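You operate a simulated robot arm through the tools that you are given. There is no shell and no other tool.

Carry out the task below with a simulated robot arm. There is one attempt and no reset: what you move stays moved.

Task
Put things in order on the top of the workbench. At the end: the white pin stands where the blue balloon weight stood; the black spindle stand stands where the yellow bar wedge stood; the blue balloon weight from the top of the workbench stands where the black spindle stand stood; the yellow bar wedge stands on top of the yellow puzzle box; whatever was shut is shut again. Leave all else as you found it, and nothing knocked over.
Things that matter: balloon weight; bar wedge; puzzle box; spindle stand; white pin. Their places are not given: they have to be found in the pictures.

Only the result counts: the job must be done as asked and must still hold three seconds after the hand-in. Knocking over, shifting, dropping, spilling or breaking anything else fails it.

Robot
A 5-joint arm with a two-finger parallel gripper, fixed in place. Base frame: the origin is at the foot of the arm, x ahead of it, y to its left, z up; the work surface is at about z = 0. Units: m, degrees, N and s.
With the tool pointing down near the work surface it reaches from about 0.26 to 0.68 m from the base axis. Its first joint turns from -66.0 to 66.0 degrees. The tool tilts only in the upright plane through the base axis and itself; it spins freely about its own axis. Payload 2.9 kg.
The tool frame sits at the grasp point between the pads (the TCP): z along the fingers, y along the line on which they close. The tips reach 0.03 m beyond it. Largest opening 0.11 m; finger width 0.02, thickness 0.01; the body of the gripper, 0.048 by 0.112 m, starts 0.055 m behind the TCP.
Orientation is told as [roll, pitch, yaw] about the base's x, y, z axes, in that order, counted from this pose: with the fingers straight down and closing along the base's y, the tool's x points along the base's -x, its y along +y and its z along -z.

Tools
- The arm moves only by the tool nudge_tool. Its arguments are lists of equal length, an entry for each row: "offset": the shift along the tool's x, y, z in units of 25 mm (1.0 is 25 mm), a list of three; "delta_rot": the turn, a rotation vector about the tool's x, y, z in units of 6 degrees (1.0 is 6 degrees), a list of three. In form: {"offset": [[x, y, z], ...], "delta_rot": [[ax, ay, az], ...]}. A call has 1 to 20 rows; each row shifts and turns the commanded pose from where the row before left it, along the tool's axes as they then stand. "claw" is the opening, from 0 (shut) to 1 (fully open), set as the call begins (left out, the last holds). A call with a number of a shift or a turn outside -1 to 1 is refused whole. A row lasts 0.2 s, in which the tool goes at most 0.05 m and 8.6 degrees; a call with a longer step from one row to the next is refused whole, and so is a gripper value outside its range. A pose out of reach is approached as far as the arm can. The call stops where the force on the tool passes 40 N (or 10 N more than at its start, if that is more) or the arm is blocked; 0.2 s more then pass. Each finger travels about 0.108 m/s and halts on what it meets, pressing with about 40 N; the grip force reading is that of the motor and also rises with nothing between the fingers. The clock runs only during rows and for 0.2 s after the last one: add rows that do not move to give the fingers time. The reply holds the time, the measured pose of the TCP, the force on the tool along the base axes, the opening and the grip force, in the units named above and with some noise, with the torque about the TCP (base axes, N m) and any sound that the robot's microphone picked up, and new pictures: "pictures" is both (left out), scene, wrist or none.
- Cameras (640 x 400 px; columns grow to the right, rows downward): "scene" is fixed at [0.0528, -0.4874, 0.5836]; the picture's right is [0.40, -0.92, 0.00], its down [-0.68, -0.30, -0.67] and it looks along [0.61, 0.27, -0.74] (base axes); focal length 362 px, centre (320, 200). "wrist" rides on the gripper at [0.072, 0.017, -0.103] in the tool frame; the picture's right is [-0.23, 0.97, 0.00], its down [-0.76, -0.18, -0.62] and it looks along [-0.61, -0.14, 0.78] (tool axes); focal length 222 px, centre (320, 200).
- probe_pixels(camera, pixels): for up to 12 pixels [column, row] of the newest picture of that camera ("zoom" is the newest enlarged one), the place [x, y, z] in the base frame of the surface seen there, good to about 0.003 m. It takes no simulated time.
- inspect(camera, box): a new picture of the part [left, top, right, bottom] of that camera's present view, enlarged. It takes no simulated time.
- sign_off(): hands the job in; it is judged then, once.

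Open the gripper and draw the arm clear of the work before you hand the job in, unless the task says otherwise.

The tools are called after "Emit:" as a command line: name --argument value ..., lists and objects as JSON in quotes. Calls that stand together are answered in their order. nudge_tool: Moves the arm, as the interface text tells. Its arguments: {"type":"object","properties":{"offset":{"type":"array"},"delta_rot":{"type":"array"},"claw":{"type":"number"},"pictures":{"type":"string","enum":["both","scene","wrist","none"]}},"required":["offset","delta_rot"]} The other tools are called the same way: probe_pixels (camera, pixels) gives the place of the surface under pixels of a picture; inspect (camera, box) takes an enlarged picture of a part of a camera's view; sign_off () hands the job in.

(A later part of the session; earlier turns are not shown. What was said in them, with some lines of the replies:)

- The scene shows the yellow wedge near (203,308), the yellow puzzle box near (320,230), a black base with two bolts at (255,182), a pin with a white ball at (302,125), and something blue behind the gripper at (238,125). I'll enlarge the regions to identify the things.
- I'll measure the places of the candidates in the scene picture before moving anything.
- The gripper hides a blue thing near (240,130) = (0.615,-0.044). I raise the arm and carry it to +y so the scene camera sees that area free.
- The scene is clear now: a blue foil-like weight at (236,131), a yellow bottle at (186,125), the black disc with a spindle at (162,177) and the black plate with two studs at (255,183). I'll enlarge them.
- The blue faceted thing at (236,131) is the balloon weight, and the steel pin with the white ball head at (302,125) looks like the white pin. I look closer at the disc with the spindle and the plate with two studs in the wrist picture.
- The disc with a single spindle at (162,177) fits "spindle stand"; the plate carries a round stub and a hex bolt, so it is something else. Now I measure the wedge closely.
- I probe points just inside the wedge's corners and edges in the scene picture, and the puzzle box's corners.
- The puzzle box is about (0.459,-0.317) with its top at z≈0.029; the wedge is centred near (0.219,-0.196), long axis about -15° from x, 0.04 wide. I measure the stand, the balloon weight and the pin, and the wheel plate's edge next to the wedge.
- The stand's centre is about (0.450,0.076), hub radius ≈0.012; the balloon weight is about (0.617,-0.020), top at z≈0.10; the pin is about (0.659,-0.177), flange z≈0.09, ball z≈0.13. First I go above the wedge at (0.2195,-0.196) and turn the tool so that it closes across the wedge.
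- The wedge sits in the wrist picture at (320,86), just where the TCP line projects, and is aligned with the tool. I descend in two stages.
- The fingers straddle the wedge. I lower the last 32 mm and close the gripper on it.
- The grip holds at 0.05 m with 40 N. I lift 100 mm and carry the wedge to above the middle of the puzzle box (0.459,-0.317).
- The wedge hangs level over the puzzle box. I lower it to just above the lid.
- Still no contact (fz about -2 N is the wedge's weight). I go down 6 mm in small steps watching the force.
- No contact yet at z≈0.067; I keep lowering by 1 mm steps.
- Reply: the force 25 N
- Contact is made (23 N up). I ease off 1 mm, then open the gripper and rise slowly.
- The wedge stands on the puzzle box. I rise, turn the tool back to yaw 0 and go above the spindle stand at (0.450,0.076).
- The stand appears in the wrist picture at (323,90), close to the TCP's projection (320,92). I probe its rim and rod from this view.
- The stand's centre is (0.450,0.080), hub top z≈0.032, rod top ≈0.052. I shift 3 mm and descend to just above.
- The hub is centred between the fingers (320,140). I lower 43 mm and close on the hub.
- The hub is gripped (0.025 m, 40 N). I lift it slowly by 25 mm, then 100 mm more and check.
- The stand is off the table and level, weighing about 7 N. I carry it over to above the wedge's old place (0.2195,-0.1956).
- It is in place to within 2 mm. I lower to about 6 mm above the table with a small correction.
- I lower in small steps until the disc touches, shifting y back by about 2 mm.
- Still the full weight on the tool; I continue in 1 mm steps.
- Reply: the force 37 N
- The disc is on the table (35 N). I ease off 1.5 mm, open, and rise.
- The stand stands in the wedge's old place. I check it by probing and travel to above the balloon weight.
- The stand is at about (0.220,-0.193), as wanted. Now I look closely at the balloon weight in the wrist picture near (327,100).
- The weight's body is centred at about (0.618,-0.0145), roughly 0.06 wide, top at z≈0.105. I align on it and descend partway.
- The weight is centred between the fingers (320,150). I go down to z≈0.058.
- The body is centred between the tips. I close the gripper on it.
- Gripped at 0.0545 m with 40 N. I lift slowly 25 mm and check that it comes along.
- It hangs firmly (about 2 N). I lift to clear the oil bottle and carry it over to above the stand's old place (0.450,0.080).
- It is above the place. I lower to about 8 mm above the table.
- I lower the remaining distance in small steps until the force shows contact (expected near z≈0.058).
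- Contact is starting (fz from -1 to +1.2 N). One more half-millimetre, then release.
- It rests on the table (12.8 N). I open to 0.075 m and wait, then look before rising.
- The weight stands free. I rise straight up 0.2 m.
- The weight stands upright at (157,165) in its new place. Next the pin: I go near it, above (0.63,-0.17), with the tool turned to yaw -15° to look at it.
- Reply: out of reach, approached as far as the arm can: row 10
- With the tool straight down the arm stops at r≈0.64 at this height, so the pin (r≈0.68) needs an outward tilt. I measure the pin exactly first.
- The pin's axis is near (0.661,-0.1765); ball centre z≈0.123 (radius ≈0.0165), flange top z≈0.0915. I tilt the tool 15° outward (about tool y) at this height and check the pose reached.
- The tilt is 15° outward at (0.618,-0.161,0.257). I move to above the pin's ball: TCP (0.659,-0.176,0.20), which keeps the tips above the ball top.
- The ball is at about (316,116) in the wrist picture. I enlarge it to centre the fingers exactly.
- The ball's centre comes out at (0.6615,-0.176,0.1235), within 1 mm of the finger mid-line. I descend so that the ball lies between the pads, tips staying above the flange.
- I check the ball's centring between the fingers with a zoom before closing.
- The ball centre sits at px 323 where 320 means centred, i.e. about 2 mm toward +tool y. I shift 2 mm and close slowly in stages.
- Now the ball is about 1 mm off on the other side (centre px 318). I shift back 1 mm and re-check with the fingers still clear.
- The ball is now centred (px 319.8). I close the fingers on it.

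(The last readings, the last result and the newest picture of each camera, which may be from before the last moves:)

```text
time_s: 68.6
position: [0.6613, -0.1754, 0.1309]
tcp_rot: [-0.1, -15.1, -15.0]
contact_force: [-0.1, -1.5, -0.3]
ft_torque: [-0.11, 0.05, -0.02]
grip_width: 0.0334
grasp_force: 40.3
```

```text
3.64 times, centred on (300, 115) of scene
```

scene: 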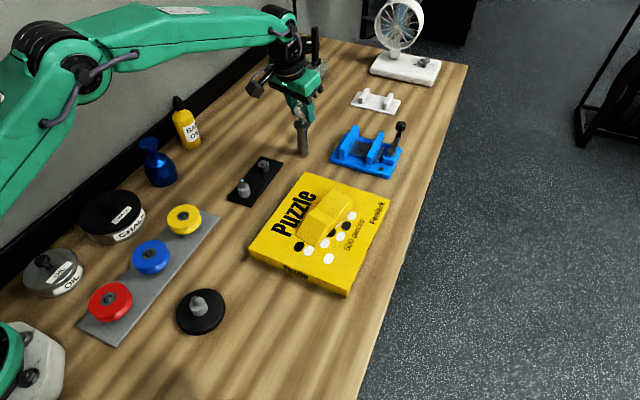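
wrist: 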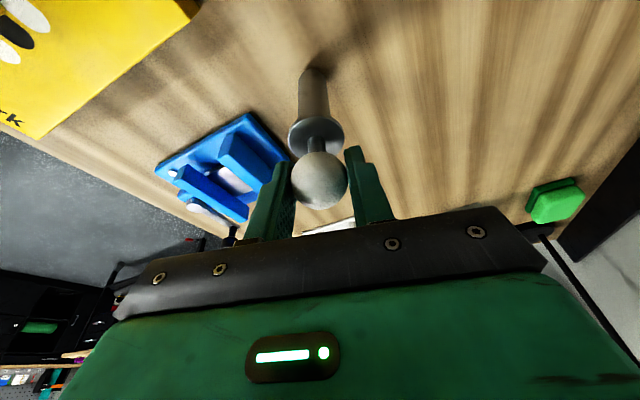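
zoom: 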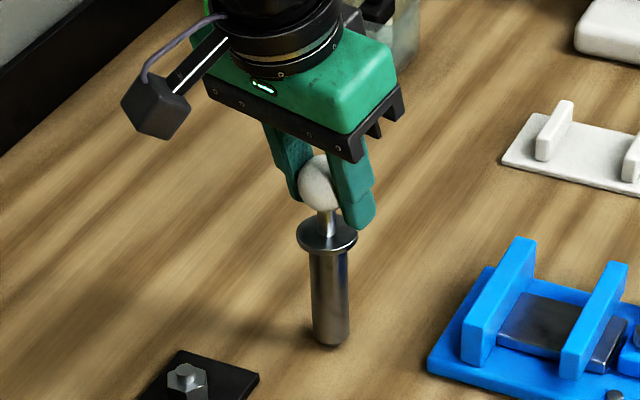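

The ball is held (0.0334 m, 40 N) and the pin stands straight. I lift vertically a little, gently, and check.

Emit:
nudge_tool --offset '[[-0.026, 0, -0.097], [-0.052, 0, -0.193], [-0.078, 0, -0.29], [-0.052, 0, -0.193], [0, 0, 0]]' --delta_rot '[[0, 0, 0], [0, 0, 0], [0, 0, 0], [0, 0, 0], [0, 0, 0]]'

Emit:
inspect --camera "scene" --box '[245, 60, 355, 170]'

Emit:
inspect --camera "wrist" --box '[240, 60, 400, 220]'

```text
time_s: 69.8
position: [0.6591, -0.1755, 0.1522]
tcp_rot: [-0.1, -15.0, -15.0]
contact_force: [-0.7, -0.6, -3.2]
ft_torque: [0.0, 0.03, 0.03]
grip_width: 0.0334
grasp_force: 40.1
```

scene: 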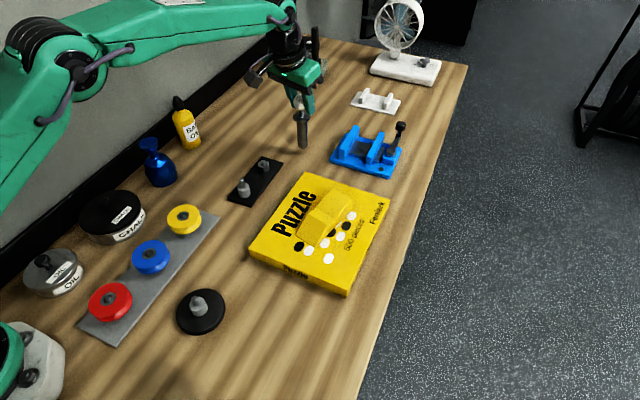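
wrist: 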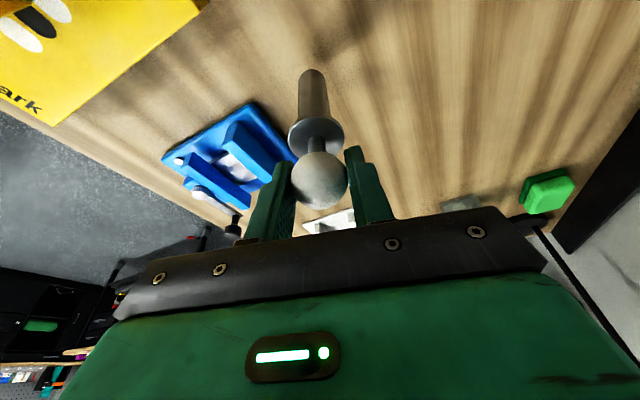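

```text
3.64 times, centred on (300, 115) of scene
```

zoom: 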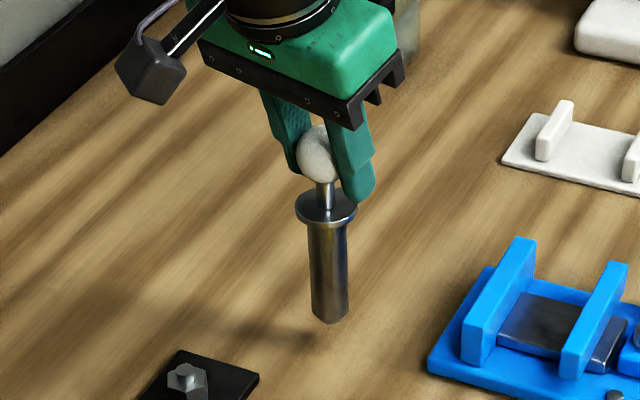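

```text
2.50 times, centred on (320, 140) of wrist
```

zoom: 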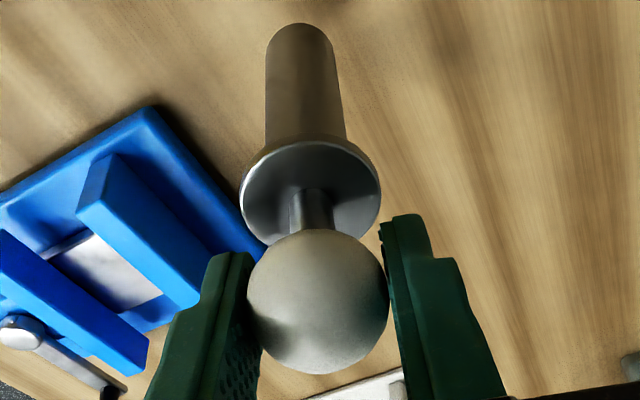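

The pin hangs straight and still (3.2 N). I lift it another 40 mm and swing it around the base axis to above the balloon weight's old place, keeping the tilt in the radial plane.

Emit:
nudge_tool --offset '[[-0.1035, 0, -0.386], [-0.1035, 0, -0.386], [-0.1035, 0, -0.386], [-0.1035, 0, -0.386], [0, 0, 0], [0.265, 0.64, -0.071], [0.265, 0.633, -0.071], [0.265, 0.627, -0.071], [0.265, 0.621, -0.071], [0.265, 0.614, -0.071], [0.265, 0.608, -0.071], [0.265, 0.602, -0.071], [0.265, 0.596, -0.071], [0.265, 0.589, -0.071], [0.265, 0.583, -0.071], [0, 0, 0], [0, 0, 0]]' --delta_rot '[[0, 0, 0], [0, 0, 0], [0, 0, 0], [0, 0, 0], [0, 0, 0], [-0.0584, 0, -0.2181], [-0.0584, 0, -0.2181], [-0.0584, 0, -0.2181], [-0.0584, 0, -0.2181], [-0.0584, 0, -0.2181], [-0.0584, 0, -0.2181], [-0.0584, 0, -0.2181], [-0.0584, 0, -0.2181], [-0.0584, 0, -0.2181], [-0.0584, 0, -0.2181], [0, 0, 0], [0, 0, 0]]'

Emit:
inspect --camera "wrist" --box '[240, 60, 400, 220]'

Emit:
inspect --camera "scene" --box '[170, 40, 300, 170]'

```text
time_s: 73.4
position: [0.617, -0.0132, 0.1917]
tcp_rot: [0.2, -15.0, -1.5]
contact_force: [-0.6, 0.3, -3.8]
ft_torque: [-0.02, -0.02, -0.01]
grip_width: 0.0334
grasp_force: 40.2
```

scene: 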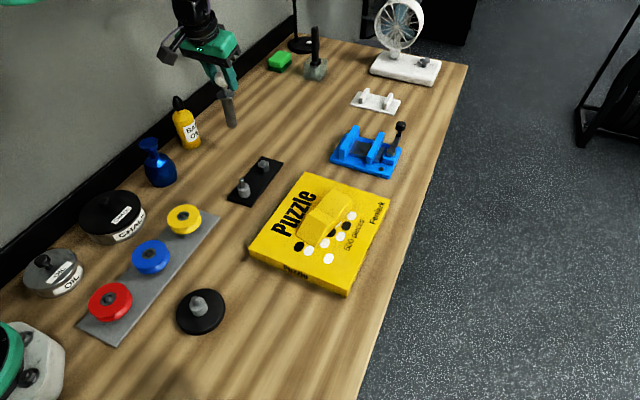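
wrist: 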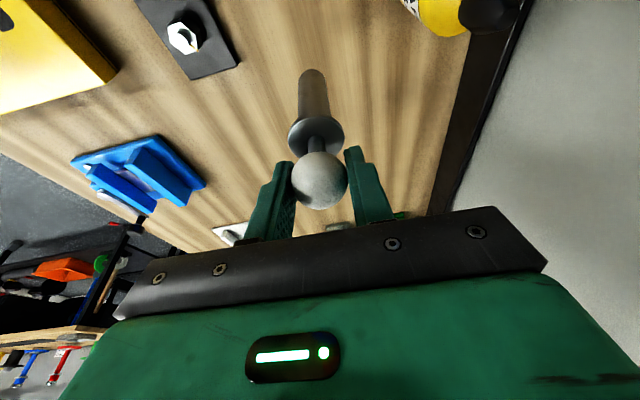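

```text
2.50 times, centred on (320, 140) of wrist
```

zoom: 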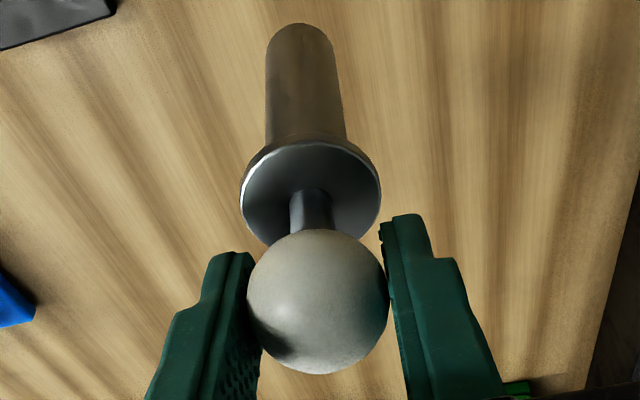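

```text
3.08 times, centred on (235, 105) of scene
```

zoom: 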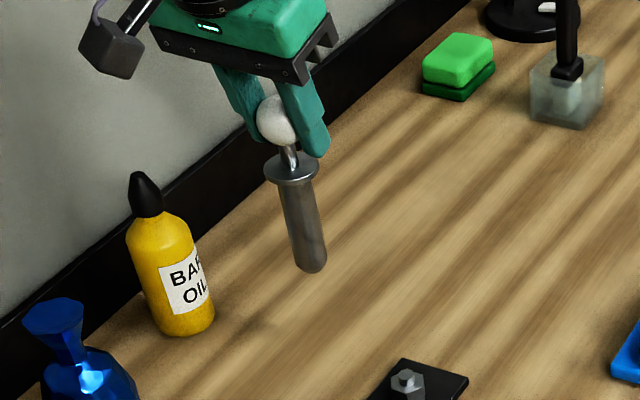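

The pin is over the place, unchanged in the grip. I lower it to about 6 mm above the table.

Emit:
nudge_tool --offset '[[0.1108, -0.02, 0.4134], [0.1108, 0, 0.4134], [0.1108, 0, 0.4134], [0.1108, 0, 0.4134], [0.1, 0, 0.3732], [0, 0, 0]]' --delta_rot '[[0, 0, 0], [0, 0, 0], [0, 0, 0], [0, 0, 0], [0, 0, 0], [0, 0, 0]]'

Emit:
inspect --camera "scene" --box '[170, 60, 300, 180]'

```text
time_s: 74.8
position: [0.6159, -0.0137, 0.1385]
tcp_rot: [-0.1, -14.9, -1.5]
contact_force: [0.1, -0.7, -3.5]
ft_torque: [0.04, 0.01, -0.01]
grip_width: 0.0332
grasp_force: 40.6
```

scene: 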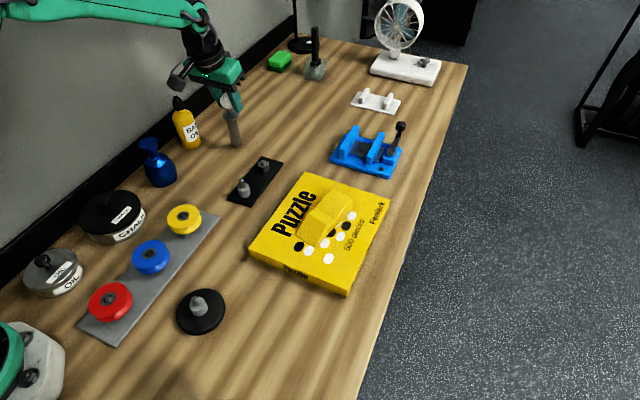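
wrist: 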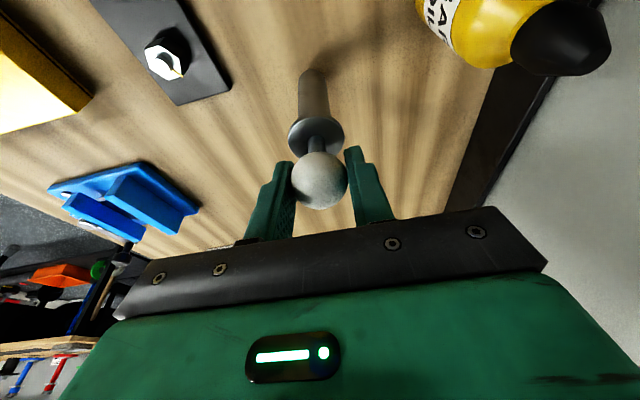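

```text
3.33 times, centred on (235, 120) of scene
```

zoom: 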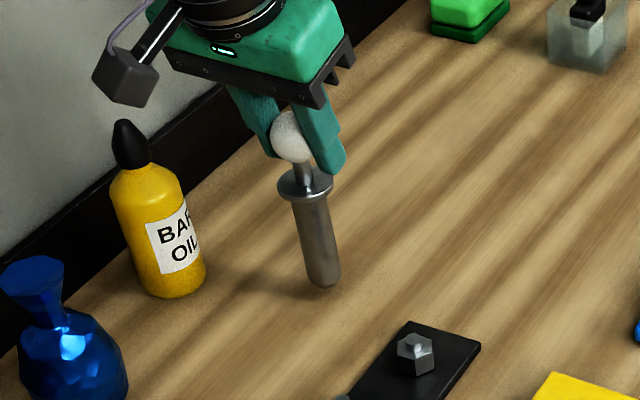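

I check that the pin is upright by probing along its post before setting it down.

Emit:
probe_pixels --camera "scene" --pixels '[[232.7, 121], [233.3, 125], [234, 130], [234.7, 135], [235.3, 140], [235.8, 143], [229, 112]]'

Emit:
probe_pixels --camera "wrist" --pixels '[[314, 110], [313, 100], [313, 90], [312, 80], [312, 75], [316, 132], [320, 180]]'

```text
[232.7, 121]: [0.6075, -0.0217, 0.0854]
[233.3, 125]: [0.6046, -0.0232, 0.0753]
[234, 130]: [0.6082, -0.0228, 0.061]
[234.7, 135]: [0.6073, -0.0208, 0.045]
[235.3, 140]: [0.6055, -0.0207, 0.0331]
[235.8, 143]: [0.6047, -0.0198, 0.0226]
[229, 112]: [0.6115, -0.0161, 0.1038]
```

```text
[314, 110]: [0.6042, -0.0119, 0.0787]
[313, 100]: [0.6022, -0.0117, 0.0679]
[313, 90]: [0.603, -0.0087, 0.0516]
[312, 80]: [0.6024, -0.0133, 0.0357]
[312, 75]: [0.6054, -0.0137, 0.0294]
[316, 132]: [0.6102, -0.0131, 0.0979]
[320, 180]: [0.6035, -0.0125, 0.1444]
```

The post is upright (x≈0.606, y≈-0.021 on its face from top to bottom). I lower in small steps until contact.

Emit:
nudge_tool --offset '[[0.0207, 0, 0.0773], [0.0207, 0, 0.0773], [0.0104, 0, 0.0386], [0, 0, 0]]' --delta_rot '[[0, 0, 0], [0, 0, 0], [0, 0, 0], [0, 0, 0]]' --pictures "none"

Emit:
nudge_tool --offset '[[0.0104, 0, 0.0386], [0, 0, 0]]' --delta_rot '[[0, 0, 0], [0, 0, 0]]' --pictures "none"

Emit:
nudge_tool --offset '[[0.0062, 0, 0.0232], [0, 0, 0]]' --delta_rot '[[0, 0, 0], [0, 0, 0]]' --pictures "none"

```text
time_s: 75.8
position: [0.6145, -0.0142, 0.1339]
tcp_rot: [0.0, -15.0, -1.4]
contact_force: [-0.4, -0.1, -4.5]
ft_torque: [-0.02, 0.02, 0.01]
grip_width: 0.0332
grasp_force: 39.8
```

```text
time_s: 76.4
position: [0.6152, -0.0152, 0.1323]
tcp_rot: [0.0, -15.0, -1.4]
contact_force: [0.3, -0.4, -3.9]
ft_torque: [0.03, -0.01, -0.03]
grip_width: 0.033
grasp_force: 40.2
```

```text
time_s: 77.0
position: [0.6167, -0.0147, 0.1337]
tcp_rot: [-0.1, -14.9, -1.4]
contact_force: [-0.1, -0.7, -3.4]
ft_torque: [0.01, 0.02, 0.01]
grip_width: 0.0333
grasp_force: 40.4
```

Still hanging; I continue in 0.6–1 mm steps.

Emit:
nudge_tool --offset '[[0.0062, 0, 0.0232], [0, 0, 0]]' --delta_rot '[[0, 0, 0], [0, 0, 0]]' --pictures "none"

Emit:
nudge_tool --offset '[[0.0062, 0, 0.0232], [0, 0, 0]]' --delta_rot '[[0, 0, 0], [0, 0, 0]]' --pictures "none"

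```text
time_s: 77.6
position: [0.6163, -0.0131, 0.1329]
tcp_rot: [-0.1, -15.0, -1.3]
contact_force: [-0.2, -0.1, -3.9]
ft_torque: [-0.04, 0.0, 0.01]
grip_width: 0.0334
grasp_force: 40.4
```

```text
time_s: 78.2
position: [0.6161, -0.0147, 0.1319]
tcp_rot: [0.0, -15.0, -1.4]
contact_force: [-0.5, -0.7, -2.6]
ft_torque: [0.02, 0.01, 0.02]
grip_width: 0.0333
grasp_force: 39.9
```

Emit:
nudge_tool --offset '[[0.0042, 0, 0.0155], [0, 0, 0]]' --delta_rot '[[0, 0, 0], [0, 0, 0]]' --pictures "none"

```text
time_s: 78.8
position: [0.6171, -0.013, 0.1318]
tcp_rot: [-0.1, -15.0, -1.5]
contact_force: [0.2, 0.0, -2.7]
ft_torque: [0.0, 0.02, -0.02]
grip_width: 0.033
grasp_force: 39.8
```

The load is easing (-2.7 N), so contact is close. I keep going by 0.5 mm steps.

Emit:
nudge_tool --offset '[[0.0052, 0, 0.0193], [0, 0, 0]]' --delta_rot '[[0, 0, 0], [0, 0, 0]]' --pictures "none"

Emit:
nudge_tool --offset '[[0.0052, 0, 0.0193], [0, 0, 0]]' --delta_rot '[[0, 0, 0], [0, 0, 0]]' --pictures "wrist"

```text
time_s: 79.4
position: [0.6152, -0.0141, 0.131]
tcp_rot: [0.1, -15.1, -1.4]
contact_force: [-2.1, 0.5, 2.9]
ft_torque: [0.02, 0.39, 0.02]
grip_width: 0.033
grasp_force: 39.7
```

```text
time_s: 80.0
position: [0.6149, -0.0142, 0.132]
tcp_rot: [0.0, -15.1, -1.5]
contact_force: [-6.9, 0.0, 14.8]
ft_torque: [0.01, 0.95, -0.03]
grip_width: 0.0334
grasp_force: 40.1
```

wrist: 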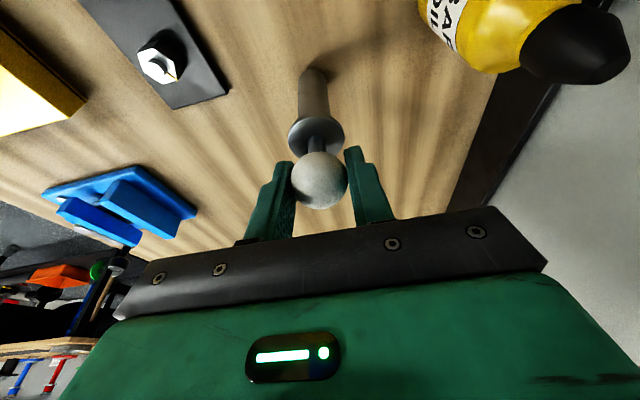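

The pin has touched down (14.8 N, some sideways load). I back off 0.5 mm to relieve it.

Emit:
nudge_tool --offset '[[-0.0052, 0, -0.0193], [0, 0, 0], [0, 0, 0]]' --delta_rot '[[0, 0, 0], [0, 0, 0], [0, 0, 0]]' --pictures "none"

```text
time_s: 80.8
position: [0.6169, -0.0147, 0.1316]
tcp_rot: [0.0, -15.2, -1.3]
contact_force: [-5.2, 0.5, 15.9]
ft_torque: [0.0, 0.55, 0.01]
grip_width: 0.0332
grasp_force: 40.4
```

The force has not eased yet; I back off another 0.5 mm.

Emit:
nudge_tool --offset '[[-0.0052, 0, -0.0193], [0, 0, 0], [0, 0, 0]]' --delta_rot '[[0, 0, 0], [0, 0, 0], [0, 0, 0]]' --pictures "none"

```text
time_s: 81.6
position: [0.6171, -0.0129, 0.1312]
tcp_rot: [0.1, -15.0, -1.4]
contact_force: [2.3, -4.0, 9.6]
ft_torque: [-0.46, -0.4, 0.0]
grip_width: 0.0332
grasp_force: 39.7
```

It is easing (9.6 N). A little more up.

Emit:
nudge_tool --offset '[[-0.0042, 0, -0.0155], [0, 0, 0], [0, 0, 0]]' --delta_rot '[[0, 0, 0], [0, 0, 0], [0, 0, 0]]' --pictures "scene"

Emit:
inspect --camera "scene" --box '[190, 80, 280, 170]'

```text
time_s: 82.4
position: [0.6154, -0.0134, 0.1309]
tcp_rot: [0.1, -15.1, -1.5]
contact_force: [3.7, 0.5, 4.3]
ft_torque: [0.11, -0.53, 0.03]
grip_width: 0.0332
grasp_force: 40.0
```

scene: 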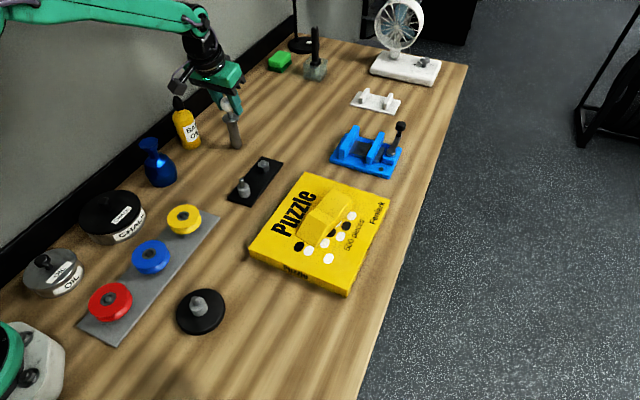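

```text
4.44 times, centred on (235, 125) of scene
```

zoom: 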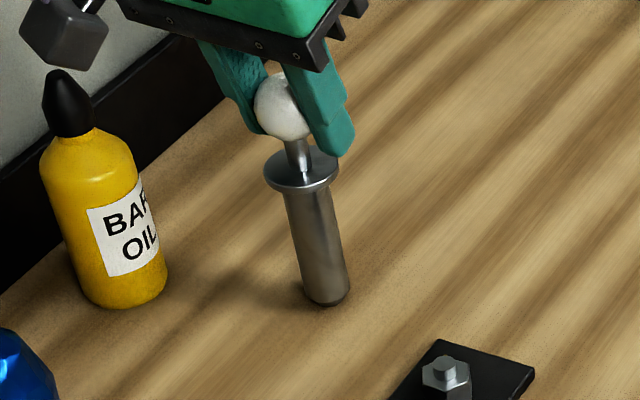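

The pin rests upright with only about 4 N of load. I open the fingers moderately and wait.

Emit:
nudge_tool --offset '[[0, 0, 0], [0, 0, 0], [0, 0, 0], [0, 0, 0]]' --delta_rot '[[0, 0, 0], [0, 0, 0], [0, 0, 0], [0, 0, 0]]' --claw 0.65

Emit:
inspect --camera "wrist" --box '[240, 60, 400, 220]'

Emit:
inspect --camera "scene" --box '[190, 80, 280, 170]'

```text
time_s: 83.4
position: [0.6173, -0.0141, 0.1313]
tcp_rot: [0.1, -15.0, -1.4]
contact_force: [0.3, 0.9, -0.3]
ft_torque: [0.0, 0.0, -0.02]
grip_width: 0.0715
grasp_force: 0.0
```

scene: 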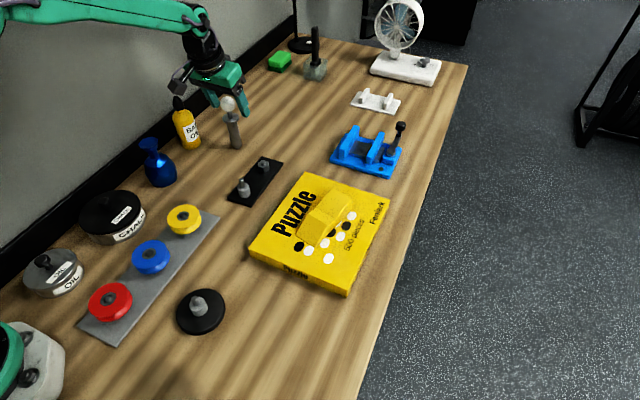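
wrist: 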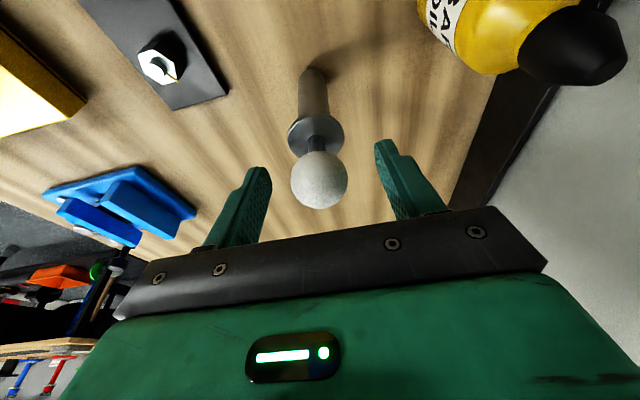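

```text
2.50 times, centred on (320, 140) of wrist
```

zoom: 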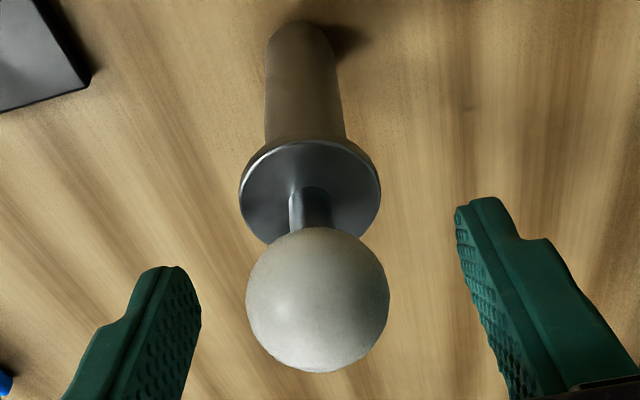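

```text
4.44 times, centred on (235, 125) of scene
```

zoom: 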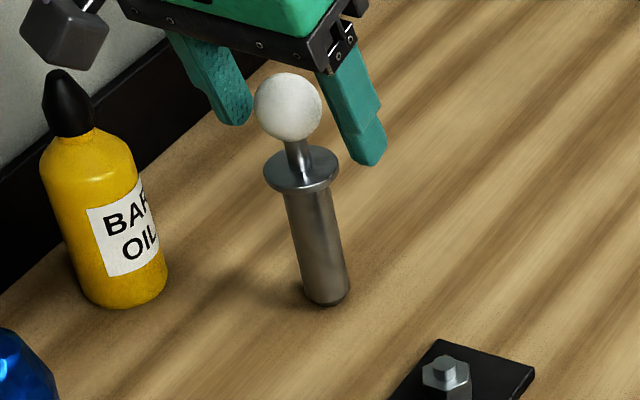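

The pin stands free and upright. I rise straight up, away from it.

Emit:
nudge_tool --offset '[[-0.078, 0, -0.29], [-0.155, 0, -0.58], [-0.2588, 0, -0.9659], [-0.2588, 0, -0.9659], [-0.2588, 0, -0.9659], [0, 0, 0]]' --delta_rot '[[0, 0, 0], [0, 0, 0], [0, 0, 0], [0, 0, 0], [0, 0, 0], [0, 0, 0]]'

```text
time_s: 84.8
position: [0.6186, -0.0109, 0.2294]
tcp_rot: [0.0, -15.0, -1.4]
contact_force: [-0.3, -0.5, 0.1]
ft_torque: [-0.02, -0.05, -0.01]
grip_width: 0.0717
grasp_force: 0.0
```

scene: 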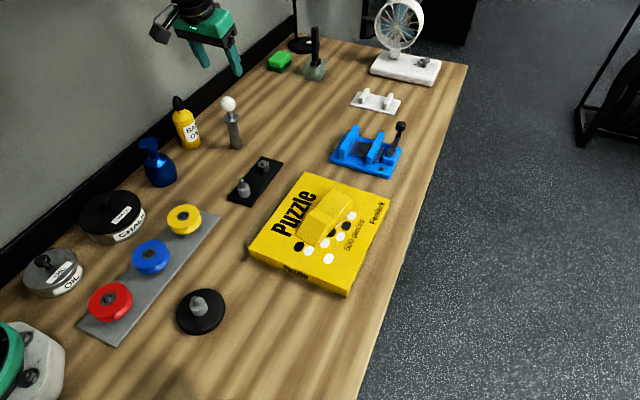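
wrist: 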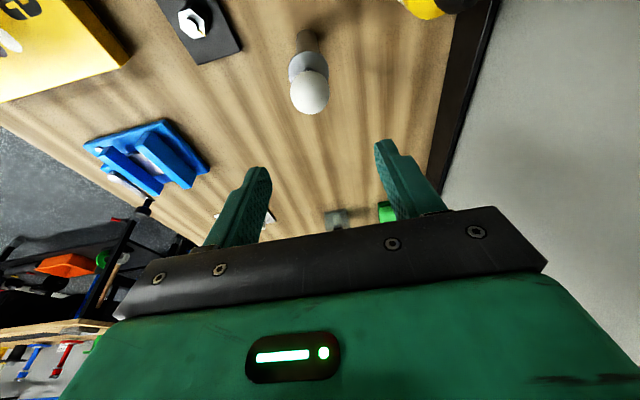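

All four things stand in their new places. I bring the tool upright and draw the arm back and up, then verify the positions.

Emit:
nudge_tool --offset '[[0, 0, -0.5], [0, 0, -0.3], [0, 0, 0], [1, 0, 0], [1, 0, 0], [1, 0, 0], [1, 0, -0.3], [1, 0, -0.3], [1, 0, -0.3], [1, 0, -0.3], [1, 0, -0.3], [1, 0, -0.3], [1, 0, -0.3], [0, 0, 0]]' --delta_rot '[[0, 0.83, 0], [0, 0.83, 0], [0, 0.84, 0], [0, 0, 0], [0, 0, 0], [0, 0, 0], [0, 0, 0], [0, 0, 0], [0, 0, 0], [0, 0, 0], [0, 0, 0], [0, 0, 0], [0, 0, 0], [0, 0, 0]]'

```text
time_s: 87.8
position: [0.3614, -0.0075, 0.3007]
tcp_rot: [0.0, 0.0, -1.4]
contact_force: [-0.4, -0.2, 0.4]
ft_torque: [0.03, -0.01, -0.01]
grip_width: 0.0716
grasp_force: 0.1
```

scene: 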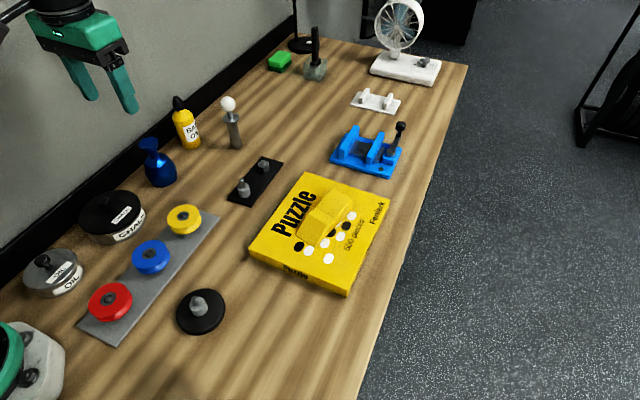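
wrist: 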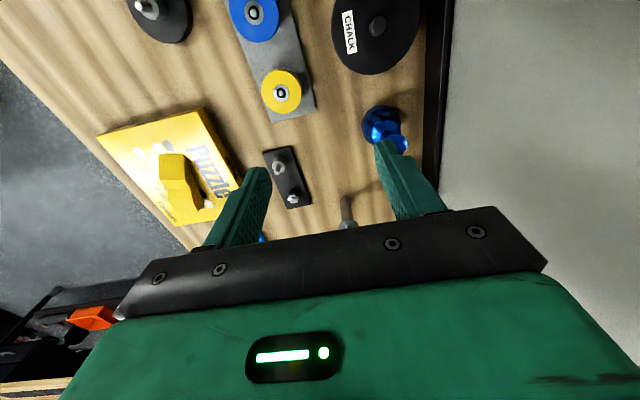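

I verify the final positions with probes and a zoom: pin near (234,140), weight near (157,165), wedge on the box near (325,215), stand near (200,310).

Emit:
probe_pixels --camera "scene" --pixels '[[235.5, 143], [233, 122], [228, 104], [158, 180], [150, 170], [172, 175], [150, 142], [325, 205], [309, 175], [388, 203], [251, 247], [345, 280]]'

Emit:
inspect --camera "scene" --box '[120, 80, 400, 300]'

Emit:
inspect --camera "scene" --box '[0, 130, 250, 350]'

```text
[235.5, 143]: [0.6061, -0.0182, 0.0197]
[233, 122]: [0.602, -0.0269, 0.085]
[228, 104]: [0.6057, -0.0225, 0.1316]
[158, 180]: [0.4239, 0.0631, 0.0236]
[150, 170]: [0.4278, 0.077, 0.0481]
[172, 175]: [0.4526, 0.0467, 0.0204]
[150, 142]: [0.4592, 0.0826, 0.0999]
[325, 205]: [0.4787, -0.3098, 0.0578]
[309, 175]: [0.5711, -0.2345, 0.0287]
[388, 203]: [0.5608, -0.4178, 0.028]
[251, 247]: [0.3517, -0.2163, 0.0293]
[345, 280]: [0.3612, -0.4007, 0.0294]
```

```text
1.82 times, centred on (260, 190) of scene
```

zoom: 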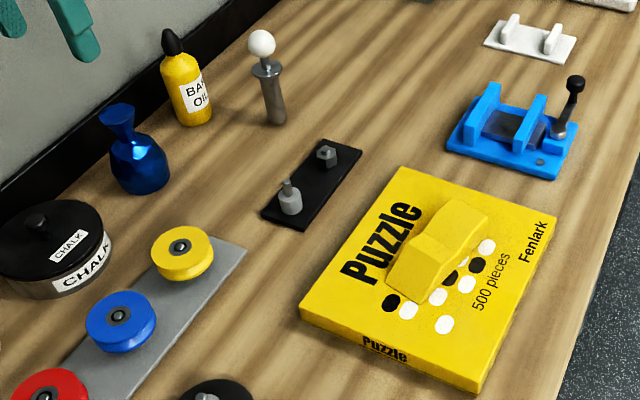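

```text
1.82 times, centred on (125, 240) of scene
```

zoom: 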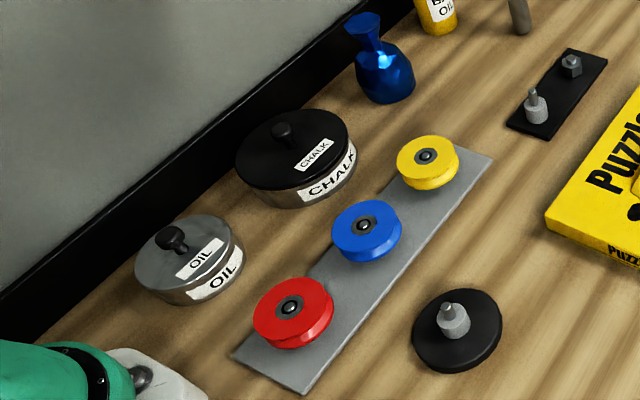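

Everything is in place: the puzzle box is unmoved, the lids are shut, and nothing has fallen. I open the gripper fully and raise the arm a bit more before handing in.

Emit:
nudge_tool --offset '[[0, 0, -0.5], [0, 0, -0.5], [0, 0, 0], [0, 0, 0], [0, 0, 0]]' --delta_rot '[[0, 0, 0], [0, 0, 0], [0, 0, 0], [0, 0, 0], [0, 0, 0]]' --claw 1.0

```text
time_s: 89.0
position: [0.3617, -0.0073, 0.3261]
tcp_rot: [0.1, 0.0, -1.4]
contact_force: [-0.8, -0.8, 0.2]
ft_torque: [-0.05, 0.01, -0.01]
grip_width: 0.1098
grasp_force: 0.0
```

scene: 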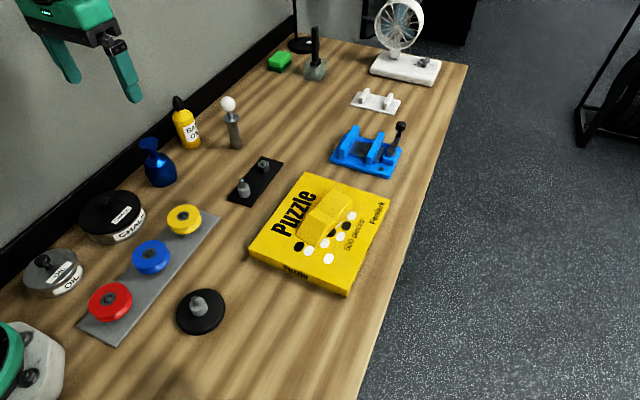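
wrist: 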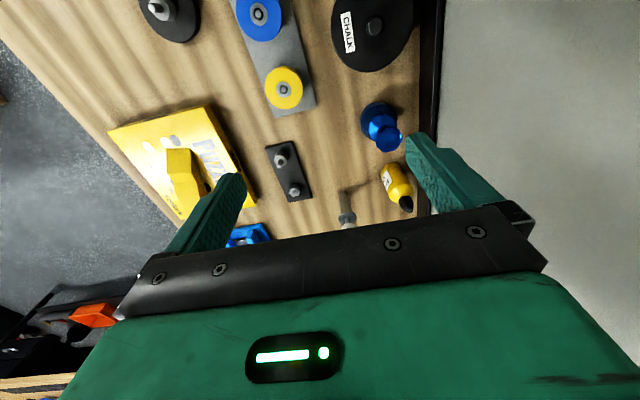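

The pictures show the pin at (232,125), the weight at (157,165), the stand at (200,310) and the wedge on the puzzle box at (325,215), with the arm clear and the gripper open. I hand the job in.

Emit:
sign_off

```text
The job is handed in.
```

I moved all four things to where you asked and handed the job in. Nothing fell over, and the last pictures show everything standing. Positions are in metres in the base frame, from the probes and arm readings.

| Thing | Now stands | Position (x, y) |
|---|---|---|
| Yellow bar wedge | on top of the yellow puzzle box | about (0.46, -0.32) |
| Black spindle stand | where the wedge stood | about (0.22, -0.19) |
| Blue balloon weight | where the spindle stand stood | about (0.45, 0.08) |
| White pin | where the balloon weight stood | about (0.617, -0.014) |

- **Which things I chose:** two of the names were judgement calls from the pictures. I took the black disc with a single spindle as the spindle stand, not the black plate with a stub and a hex bolt. I took the steel pin with the white ball head as the white pin.
- **Left as it was:** the puzzle box had not moved when I probed it again. I opened nothing, so the chalk and oil jars are still shut. The arm is clear of the work with the gripper open.
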